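You operate a simulated robot arm through the tools that you are given. There is no shell and no other tool. Be economical: measure what you need, move in short steps, check, and stop when the job is done.

Carry out the task below with a simulated robot arm. There is one attempt and no reset: what you move stays moved.

TASK
Take the teal fluted planter and leave it on the red leaf tile.

The check looks at the end state, three seconds after you hand in, the way a careful person would. Anything else that was tipped, shoved, dropped, spilled or broken makes it a failure.

THE ROBOT
A 6-joint arm with a two-finger parallel gripper, fixed in place. Base frame: the origin is at the foot of the arm, x ahead of it, y to its left, z up; the work surface is at about z = 0.8. Readings come in m, degrees, newtons and seconds.
With the tool pointing down near the work surface it reaches from about 0.34 to 0.76 m from the base axis. Its first joint turns from -66.0 to 66.0 degrees. Payload 2.45 kg.
The tool frame sits at the grasp point between the pads (the TCP): z along the fingers, y along the line on which they close. The tips reach 0.024 m beyond it. Largest opening 0.068 m; finger width 0.017, thickness 0.01; the body of the gripper, 0.04 by 0.07 m, starts 0.041 m behind the TCP.
Orientation is told as [roll, pitch, yaw] about the base's x, y, z axes, in that order, counted from this pose: with the fingers straight down and closing along the base's y, the tool's x points along the base's -x, its y along +y and its z along -z.

THE INTERFACE
- The arm moves only by the tool servo_tool. Its argument "deltas" is one flat list of numbers, 5 for each row, row after row: the shift along the tool's x, y, z in m, then the turn about the tool's z in degrees, then the closure, from 0 (fully open) to 1 (shut). In form: [x, y, z, spin, fingers, x, y, z, spin, fingers, ...]. A call has 1 to 10 rows; each row is the pose to reach, as a shift and turn from the pose commanded when the call began, along the tool's axes at that moment. A row lasts 0.2 s, in which the tool goes at most 0.05 m and 8.6 degrees; a call with a longer step from one row to the next is refused whole, and so is a gripper value outside its range. Where a pose cannot be reached the arm comes as near as it can. A force on the tool above 40 N (or 10 N above the force at the start of the call, whichever is more), or a blocked arm, ends the call early, and 0.2 s more pass. The fingers move at their own pace (about 0.108 m/s each) and stop on an object; they squeeze with about 29 N. The grip force told is the motor's: it shows also when the fingers shut on nothing. Time passes only in rows, and 0.2 s behind the last, so rows that repeat a pose let the fingers close. The reply holds the time, the measured pose of the TCP, the force on the tool along the base axes, the opening and the grip force, in the units named above and with some noise.
- Cameras (640 x 400 px; columns grow to the right, rows downward): "scene" is fixed at [0.1348, 0.395, 1.4686]; the picture's right is [-0.95, -0.30, 0.00], its down [-0.16, 0.52, -0.84] and it looks along [0.25, -0.80, -0.54] (base axes); focal length 368 px, centre (320, 200). "wrist" rides on the gripper at [0.084, 0.011, -0.075] in the tool frame; the picture's right is [-0.13, 0.99, 0.00], its down [-0.60, -0.08, -0.79] and it looks along [-0.79, -0.10, 0.61] (tool axes); focal length 251 px, centre (320, 200). There is no depth. A picture from a camera that has moved, and an enlarged one, comes with that camera's place and axes in the base frame and with its lens.
- camera(camera): a new picture of that camera. The clock stands still meanwhile.
- zoom(camera, box): a new picture of the part [left, top, right, bottom] of that camera's present view, enlarged. The clock stands still meanwhile.
- hand_in(): hands the job in; it is judged then, once.

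Work in short steps. Places have to be worked out from the pictures, the camera data and where the tool is seen: move nearer, look again, correct. Check each grasp and each placing, and mend what went wrong. You have 90 turns and 42 pictures in all, those below and enlarged ones among them. Open the gripper and draw the arm clear of the work before you hand the job in, unless the task says otherwise; then end with one line.

The tools are called after "Request:" as a command line: name --argument value ..., lists and objects as JSON in quotes. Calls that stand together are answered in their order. servo_tool: Moves the arm, as the interface text tells. Its arguments: {"type":"object","properties":{"deltas":{"type":"array","items":{"type":"number"}}},"required":["deltas"]} The other tools are called the same way: camera (camera) takes a picture; zoom (camera, box) takes an enlarged picture of a part of a camera's view; hand_in () hands the job in.

At the start:

```text
t: 0.0
ee_pos: [0.382, -0.2958, 1.0947]
orientation: [-0.1, 0.1, 0.1]
contact_force: [-0.3, 0.2, 0.0]
finger_gap: 0.0678
grasp_force: 0.0
```

scene: 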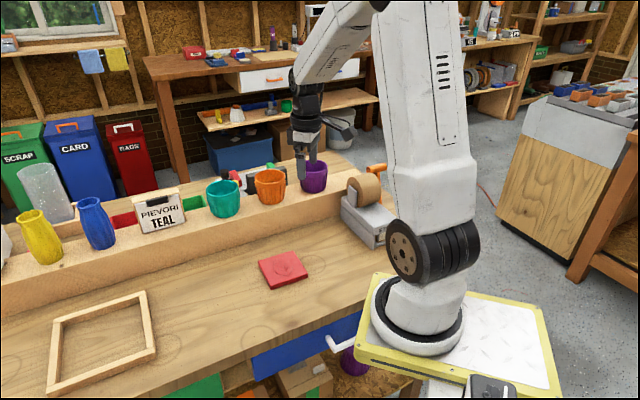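
wrist: 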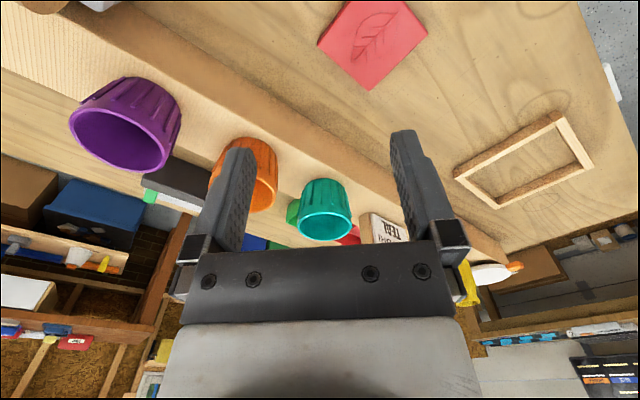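

The two views triangulate the teal rim to about (0.627, -0.319, 0.97), and it is about 0.084 m wide, too wide to straddle. The tile is near (0.437, -0.237). I'll zoom in on both for detail.

Request:
zoom --camera "scene" --box '[160, 140, 352, 300]'

Request:
zoom --camera "wrist" --box '[200, 100, 440, 250]'

```text
2.50 times, centred on (256, 220) of scene
camera zoom: at [0.1348, 0.395, 1.4686], right [-0.95, -0.3, 0.0], down [-0.16, 0.52, -0.84], along [0.25, -0.8, -0.54], focal length 919 px, centre (480, 150)
```

zoom: 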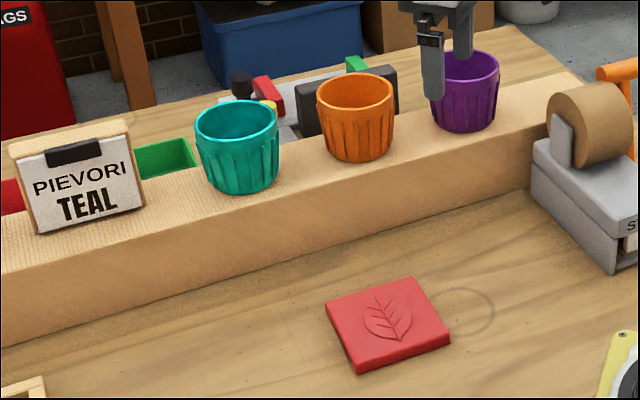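

```text
2.67 times, centred on (320, 175) of wrist
camera zoom: at [0.2984, -0.2844, 1.1691], right [0.13, 0.99, 0.0], down [0.6, -0.08, 0.79], along [0.79, -0.1, -0.61], focal length 670 px, centre (320, 267)
```

zoom: 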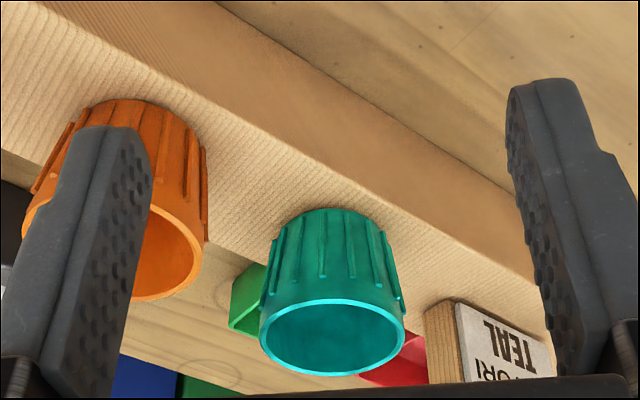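

The teal planter is empty, tapers downward, and its near side is clear. I'll pinch its near wall with one finger inside, so I spin 90° while moving to a hover above that wall.

Request:
servo_tool --deltas '[-0.02, -0.002, 0, 8.5, 0, -0.04, -0.004, 0, 17, 0, -0.06, -0.007, 0, 25.5, 0, -0.08, -0.009, 0, 34, 0, -0.1, -0.012, 0, 42.5, 0, -0.12, -0.014, 0, 51, 0, -0.14, -0.016, 0, 59.5, 0, -0.16, -0.018, 0, 68, 0, -0.18, -0.02, 0, 76, 0, -0.2, -0.023, 0, 84, 0]'

```text
t: 2.2
ee_pos: [0.5825, -0.3195, 1.0946]
orientation: [0.0, -0.1, -84.1]
contact_force: [0.9, -0.8, 0.3]
finger_gap: 0.0681
grasp_force: 0.0
```

The hover was reached with yaw at -84°. I'll finish the spin, drop a little, and look.

Request:
servo_tool --deltas '[0, 0, 0.03, 6, 0, 0, 0, 0.04, 6, 0]'

Request:
camera --camera "wrist"

Request:
zoom --camera "scene" --box '[160, 120, 352, 240]'

```text
t: 2.8
ee_pos: [0.5825, -0.3185, 1.0535]
orientation: [0.0, -0.1, -90.0]
contact_force: [0.3, -0.4, -0.4]
finger_gap: 0.0681
grasp_force: 0.0
```

```text
37 pictures are left
camera wrist: at [0.5929, -0.2347, 1.1285], right [0.99, -0.13, 0.0], down [-0.08, -0.6, 0.79], along [-0.1, -0.79, -0.61], focal length 251 px, centre (320, 200)
```

wrist: 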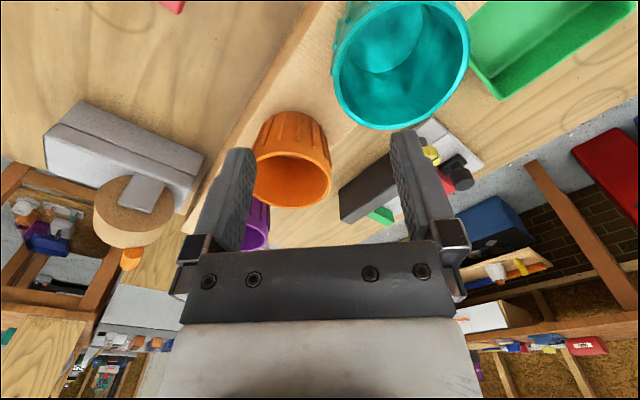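

```text
3.33 times, centred on (256, 180) of scene
camera zoom: at [0.1348, 0.395, 1.4686], right [-0.95, -0.3, 0.0], down [-0.16, 0.52, -0.84], along [0.25, -0.8, -0.54], focal length 1225 px, centre (533, 267)
```

zoom: 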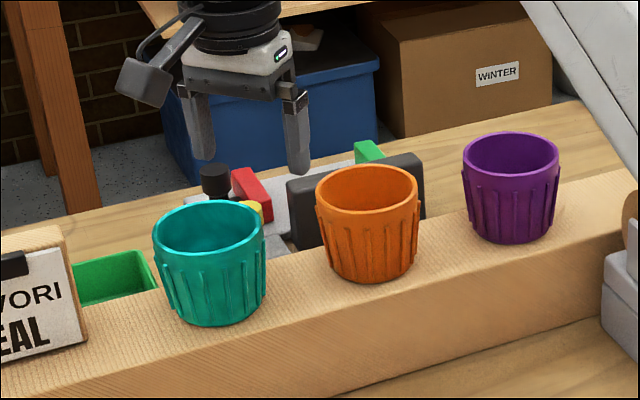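

The three views agree: rim centre about (0.630, -0.315), rim z about 0.968, near wall x about 0.591. I'll align and descend until the fingertips are just below the rim, then check.

Request:
servo_tool --deltas '[0.0035, 0.009, 0, 0, 0, 0.0035, 0.009, 0.02, 0, 0, 0.0035, 0.009, 0.04, 0, 0, 0.0035, 0.009, 0.055, 0, 0, 0.0035, 0.009, 0.07, 0, 0]'

Request:
camera --camera "wrist"

Request:
zoom --camera "scene" --box '[160, 120, 352, 240]'

```text
t: 4.0
ee_pos: [0.5893, -0.3153, 0.9827]
orientation: [-0.1, -0.1, -90.0]
contact_force: [0.3, 0.4, 0.5]
finger_gap: 0.0679
grasp_force: 0.1
```

```text
35 pictures are left
camera wrist: at [0.6018, -0.2311, 1.0578], right [0.99, -0.13, 0.0], down [-0.08, -0.6, 0.79], along [-0.1, -0.79, -0.61], focal length 251 px, centre (320, 200)
```

wrist: 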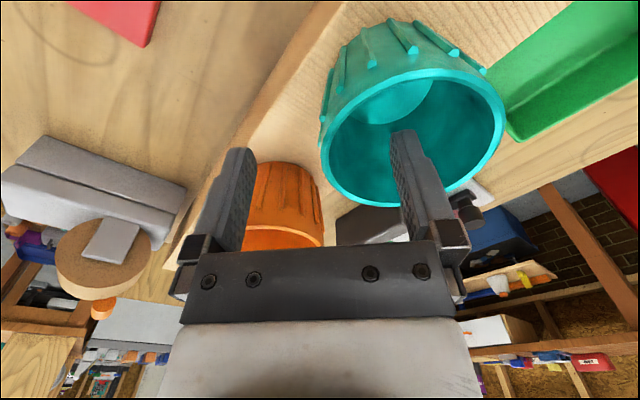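

```text
3.33 times, centred on (256, 180) of scene
camera zoom: at [0.1348, 0.395, 1.4686], right [-0.95, -0.3, 0.0], down [-0.16, 0.52, -0.84], along [0.25, -0.8, -0.54], focal length 1225 px, centre (533, 267)
```

zoom: 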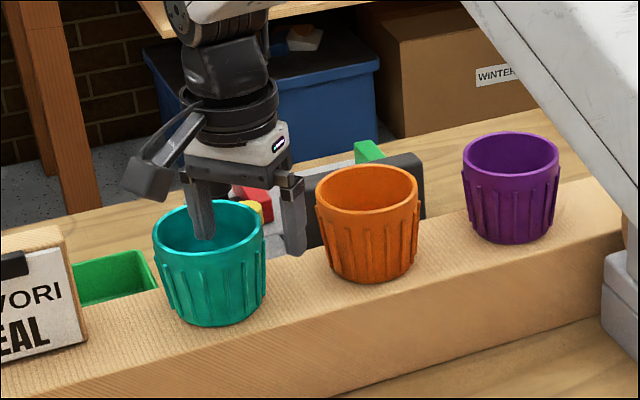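

The inner finger is inside the cup and the outer finger is clear of orange by about 4 cm. The closer view puts the rim centre at about (0.633, -0.308), so I'll shift slightly and descend to z 0.95.

Request:
servo_tool --deltas '[0.003, 0.002, 0, 0, 0, 0.006, 0.004, 0, 0, 0, 0.006, 0.004, 0.012, 0, 0, 0.006, 0.004, 0.024, 0, 0, 0.006, 0.004, 0.032, 0, 0]'

Request:
camera --camera "wrist"

```text
t: 5.2
ee_pos: [0.5953, -0.3102, 0.9525]
orientation: [0.0, -0.1, -90.0]
contact_force: [-0.3, -0.5, 0.2]
finger_gap: 0.0681
grasp_force: 0.1
```

```text
33 pictures are left
camera wrist: at [0.6062, -0.2261, 1.0272], right [0.99, -0.13, 0.0], down [-0.08, -0.6, 0.79], along [-0.1, -0.79, -0.61], focal length 251 px, centre (320, 200)
```

wrist: 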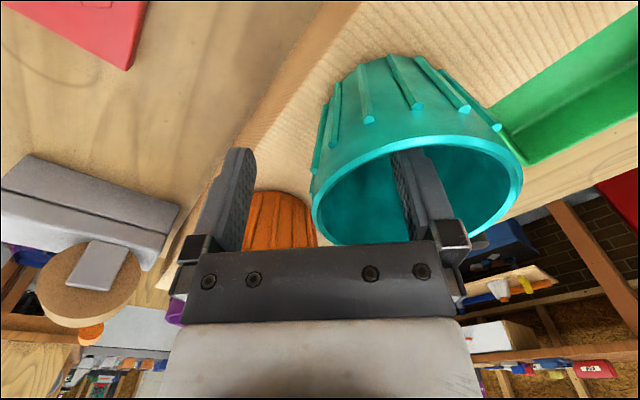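

The wall sits nearly midway between the pads. I'm closing the gripper now.

Request:
servo_tool --deltas '[0, 0, 0, 0, 0.5, 0, 0, 0, 0, 0.8, 0, 0, 0, 0, 1, 0, 0, 0, 0, 1, 0, 0, 0, 0, 1]'

Request:
camera --camera "wrist"

```text
t: 6.4
ee_pos: [0.5955, -0.3113, 0.953]
orientation: [0.3, -0.2, -90.1]
contact_force: [0.2, -6.8, 17.0]
finger_gap: 0.0083
grasp_force: 29.0
```

```text
32 pictures are left
camera wrist: at [0.6064, -0.2267, 1.0287], right [0.99, -0.13, 0.0], down [-0.08, -0.6, 0.8], along [-0.1, -0.79, -0.61], focal length 251 px, centre (320, 200)
```

wrist: 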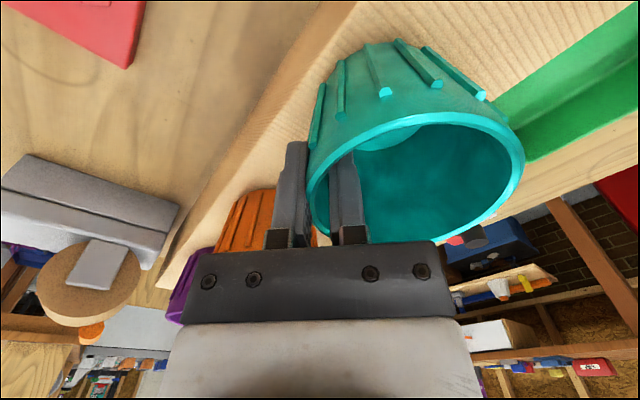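

The wall is gripped with a gap of 8 mm at 29 N. I'll lift straight up slowly.

Request:
servo_tool --deltas '[0, 0, -0.005, 0, 1, 0, 0, -0.015, 0, 1, 0, 0, -0.025, 0, 1, 0, 0, -0.035, 0, 1, 0, 0, -0.05, 0, 1, 0, 0, -0.065, 0, 1]'

Request:
camera --camera "wrist"

Request:
zoom --camera "scene" --box '[160, 100, 352, 220]'

```text
t: 7.8
ee_pos: [0.5946, -0.3079, 1.015]
orientation: [-0.1, -0.1, -90.0]
contact_force: [0.0, -0.2, -1.4]
finger_gap: 0.0033
grasp_force: 27.0
```

```text
31 pictures are left
camera wrist: at [0.6062, -0.2243, 1.0902], right [0.99, -0.13, 0.0], down [-0.08, -0.6, 0.79], along [-0.1, -0.79, -0.61], focal length 251 px, centre (320, 200)
```

wrist: 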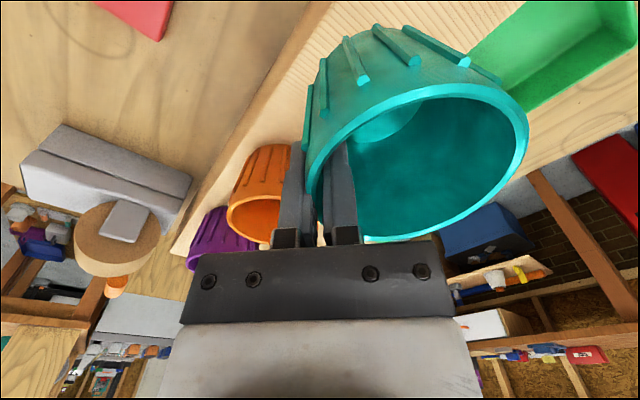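

```text
3.33 times, centred on (256, 160) of scene
camera zoom: at [0.1348, 0.395, 1.4686], right [-0.95, -0.3, 0.0], down [-0.16, 0.52, -0.84], along [0.25, -0.8, -0.54], focal length 1225 px, centre (533, 333)
```

zoom: 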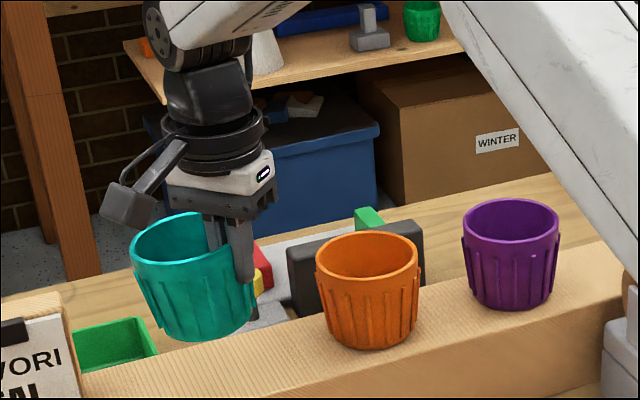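

The planter is lifted with a thin-wall grip (3.3 mm gap), slightly tilted but secure. I'll carry it toward the tile, moving away from orange.

Request:
servo_tool --deltas '[0, 0, -0.015, 0, 1, 0.006, -0.017, -0.018, 0, 1, 0.014, -0.04, -0.018, 0, 1, 0.023, -0.063, -0.018, 0, 1, 0.032, -0.086, -0.018, 0, 1, 0.041, -0.11, -0.018, 0, 1, 0.05, -0.135, -0.018, 0, 1, 0.058, -0.16, -0.018, 0, 1, 0.066, -0.18, -0.018, 0, 1, 0.073, -0.2, -0.018, 0, 1]'

Request:
camera --camera "wrist"

Request:
zoom --camera "scene" --box '[200, 100, 424, 300]'

```text
t: 10.0
ee_pos: [0.3943, -0.238, 1.0354]
orientation: [0.0, -0.1, -90.0]
contact_force: [0.4, -0.2, -2.3]
finger_gap: 0.0031
grasp_force: 27.0
```

```text
29 pictures are left
camera wrist: at [0.4054, -0.1534, 1.1102], right [0.99, -0.13, 0.0], down [-0.08, -0.6, 0.79], along [-0.1, -0.79, -0.61], focal length 251 px, centre (320, 200)
```

wrist: 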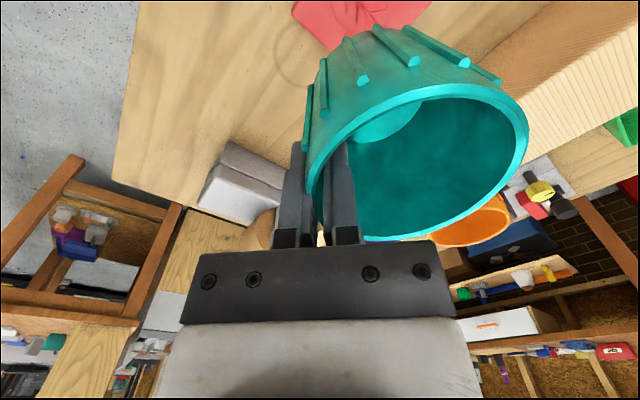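

```text
2.00 times, centred on (312, 200) of scene
camera zoom: at [0.1348, 0.395, 1.4686], right [-0.95, -0.3, 0.0], down [-0.16, 0.52, -0.84], along [0.25, -0.8, -0.54], focal length 735 px, centre (336, 200)
```

zoom: 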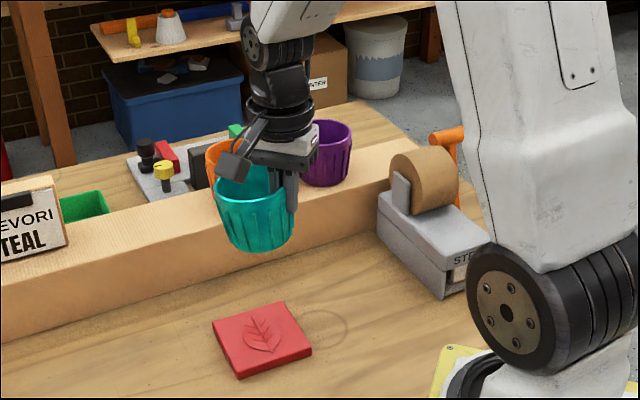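

The planter is held steady above the tile. Its base centre should sit about 0.032 m ahead of the TCP, so I'll shift +0.013 in x and descend to z 0.92 for another look.

Request:
servo_tool --deltas '[0.001, 0.006, 0.015, 0, 1, 0.003, 0.013, 0.035, 0, 1, 0.003, 0.013, 0.055, 0, 1, 0.003, 0.013, 0.075, 0, 1, 0.003, 0.013, 0.095, 0, 1, 0.003, 0.013, 0.115, 0, 1]'

Request:
camera --camera "wrist"

Request:
zoom --camera "scene" --box '[220, 180, 348, 300]'

```text
t: 11.4
ee_pos: [0.4081, -0.2345, 0.9209]
orientation: [0.0, 0.0, -90.0]
contact_force: [-0.8, -0.2, -0.6]
finger_gap: 0.0033
grasp_force: 27.0
```

```text
27 pictures are left
camera wrist: at [0.4197, -0.1497, 0.995], right [0.99, -0.13, 0.0], down [-0.08, -0.6, 0.79], along [-0.1, -0.79, -0.61], focal length 251 px, centre (320, 200)
```

wrist: 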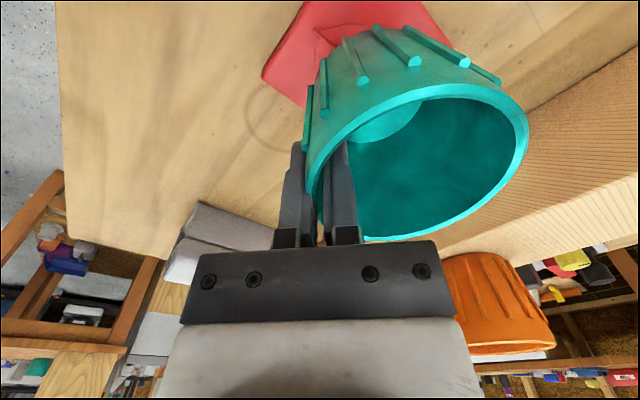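

```text
3.33 times, centred on (284, 240) of scene
camera zoom: at [0.1348, 0.395, 1.4686], right [-0.95, -0.3, 0.0], down [-0.16, 0.52, -0.84], along [0.25, -0.8, -0.54], focal length 1225 px, centre (440, 67)
```

zoom: 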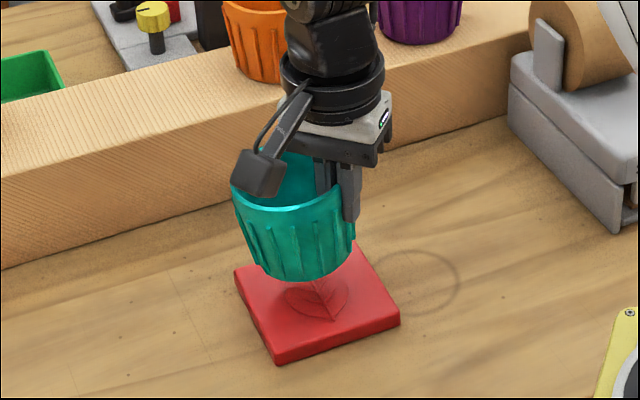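

The base projects almost onto the tile centre, about 7–9 mm too far in +x. I'll correct by -7 mm and descend to z 0.893.

Request:
servo_tool --deltas '[0, -0.004, 0.0, 0, 1, 0, -0.007, 0.008, 0, 1, 0, -0.007, 0.018, 0, 1, 0, -0.007, 0.028, 0, 1]'

Request:
zoom --camera "scene" --box '[220, 180, 348, 300]'

```text
t: 12.4
ee_pos: [0.4011, -0.2349, 0.8922]
orientation: [0.0, -0.1, -89.9]
contact_force: [0.3, -0.8, -1.5]
finger_gap: 0.0032
grasp_force: 26.7
```

```text
3.33 times, centred on (284, 240) of scene
camera zoom: at [0.1348, 0.395, 1.4686], right [-0.95, -0.3, 0.0], down [-0.16, 0.52, -0.84], along [0.25, -0.8, -0.54], focal length 1225 px, centre (440, 67)
```

zoom: 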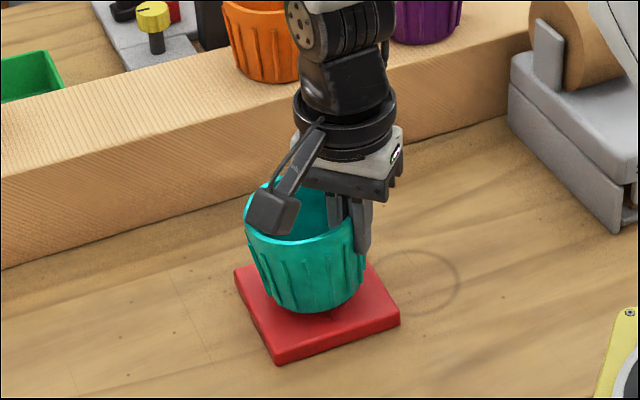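

There's no contact yet and the alignment looks good. I'll lower in small steps until contact shows.

Request:
servo_tool --deltas '[0, 0, 0.002, 0, 1, 0, 0, 0.004, 0, 1, 0, 0, 0.006, 0, 1]'

```text
t: 13.2
ee_pos: [0.4022, -0.2324, 0.8852]
orientation: [-0.1, -0.1, -89.9]
contact_force: [-0.2, 0.2, -0.7]
finger_gap: 0.003
grasp_force: 27.0
```

Still free. I'll keep lowering.

Request:
servo_tool --deltas '[0, 0, 0.0015, 0, 1, 0, 0, 0.003, 0, 1, 0, 0, 0.0045, 0, 1]'

Request:
zoom --camera "scene" --box '[220, 180, 348, 300]'

```text
t: 14.0
ee_pos: [0.4026, -0.2346, 0.8819]
orientation: [0.1, -0.2, -90.1]
contact_force: [-6.3, 1.1, 21.2]
finger_gap: 0.0041
grasp_force: 27.5
```

```text
3.33 times, centred on (284, 240) of scene
camera zoom: at [0.1343, 0.3951, 1.4686], right [-0.95, -0.3, 0.0], down [-0.16, 0.52, -0.84], along [0.25, -0.8, -0.54], focal length 1225 px, centre (440, 67)
```

zoom: 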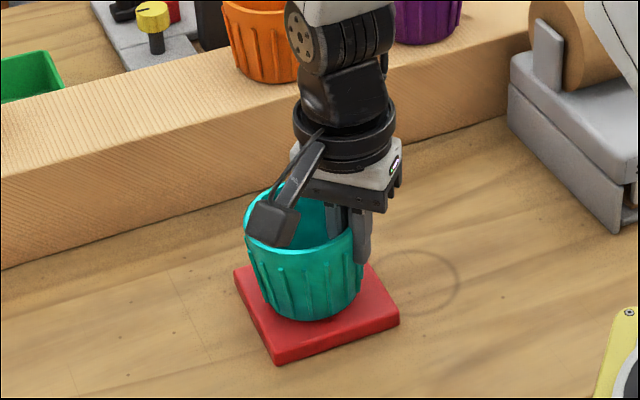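

Contact at 21 N: the planter is seated on the tile. I'll ease off slightly and open gradually so it settles level.

Request:
servo_tool --deltas '[0, 0, -0.002, 0, 1, 0, 0, -0.002, 0, 0.9, 0, 0, -0.002, 0, 0.8, 0, 0, -0.002, 0, 0.6, 0, 0, -0.002, 0, 0.4, 0, 0, -0.002, 0, 0.2, 0, 0, -0.002, 0, 0.2]'

Request:
zoom --camera "scene" --box '[220, 180, 348, 300]'

Request:
camera --camera "wrist"

```text
t: 15.6
ee_pos: [0.4008, -0.2334, 0.8829]
orientation: [0.0, -0.1, -90.0]
contact_force: [0.2, 0.8, 0.3]
finger_gap: 0.0545
grasp_force: 0.0
```

```text
3.33 times, centred on (284, 240) of scene
camera zoom: at [0.1348, 0.395, 1.4686], right [-0.95, -0.3, 0.0], down [-0.16, 0.52, -0.84], along [0.25, -0.8, -0.54], focal length 1225 px, centre (440, 67)
```

zoom: 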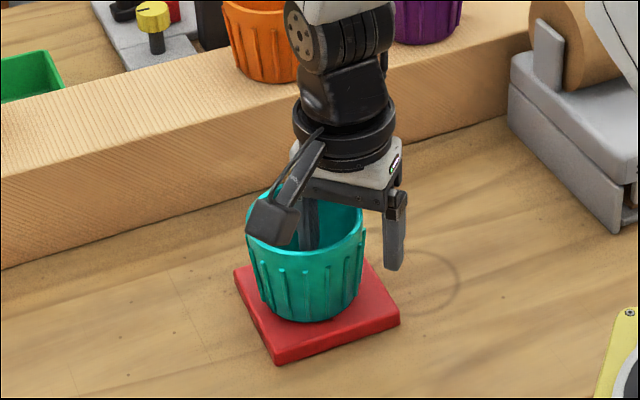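

```text
22 pictures are left
camera wrist: at [0.4129, -0.1491, 0.9587], right [0.99, -0.13, 0.0], down [-0.08, -0.6, 0.79], along [-0.1, -0.79, -0.61], focal length 251 px, centre (320, 200)
```

wrist: 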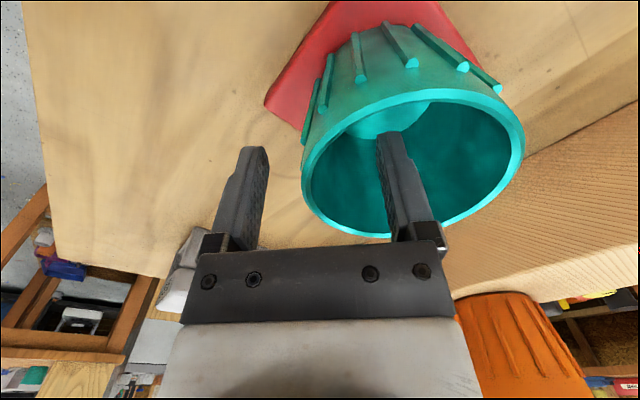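

It stands upright on the tile and both fingers are clear of the wall. I'm raising straight up.

Request:
servo_tool --deltas '[0, 0, -0.01, 0, 0.2, 0, 0, -0.03, 0, 0.2, 0, 0, -0.06, 0, 0.2, 0, 0, -0.09, 0, 0.2, 0, 0, -0.12, 0, 0.2, 0, 0, -0.16, 0, 0.1, 0, 0, -0.2, 0, 0]'

Request:
camera --camera "scene"

Request:
zoom --camera "scene" --box '[220, 180, 348, 300]'

```text
t: 17.2
ee_pos: [0.4003, -0.2342, 1.0858]
orientation: [-0.2, -0.1, -90.0]
contact_force: [1.4, -0.1, -0.2]
finger_gap: 0.068
grasp_force: 0.0
```

```text
21 pictures are left
```

scene: 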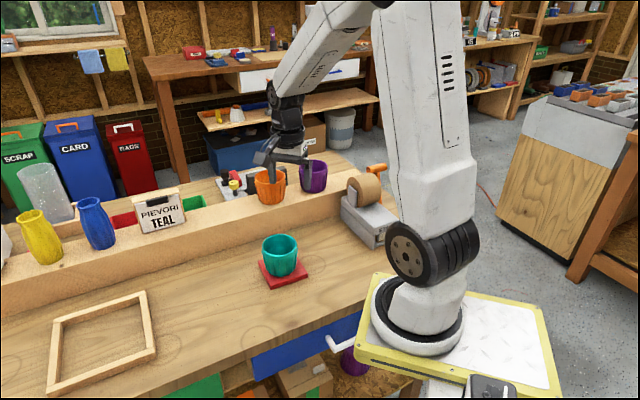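

```text
3.33 times, centred on (284, 240) of scene
camera zoom: at [0.1348, 0.395, 1.4686], right [-0.95, -0.3, 0.0], down [-0.16, 0.52, -0.84], along [0.25, -0.8, -0.54], focal length 1225 px, centre (440, 67)
```

zoom: 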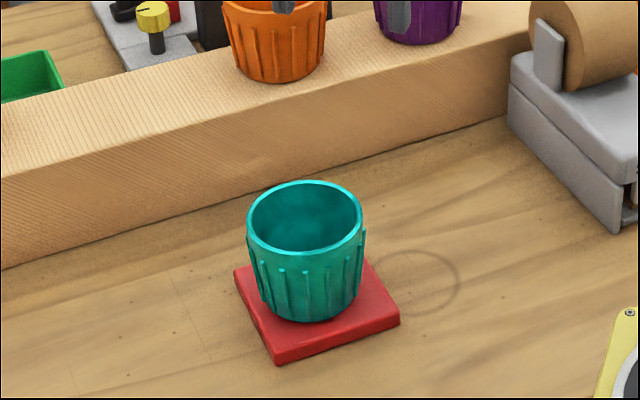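

The planter stands upright and centred on the tile, nothing else has moved, and the arm is clear. Handing in.

Request:
hand_in

```text
The job is handed in.
```

The teal fluted planter is standing upright and centred on the red leaf tile, nothing else was disturbed, and the job is handed in.
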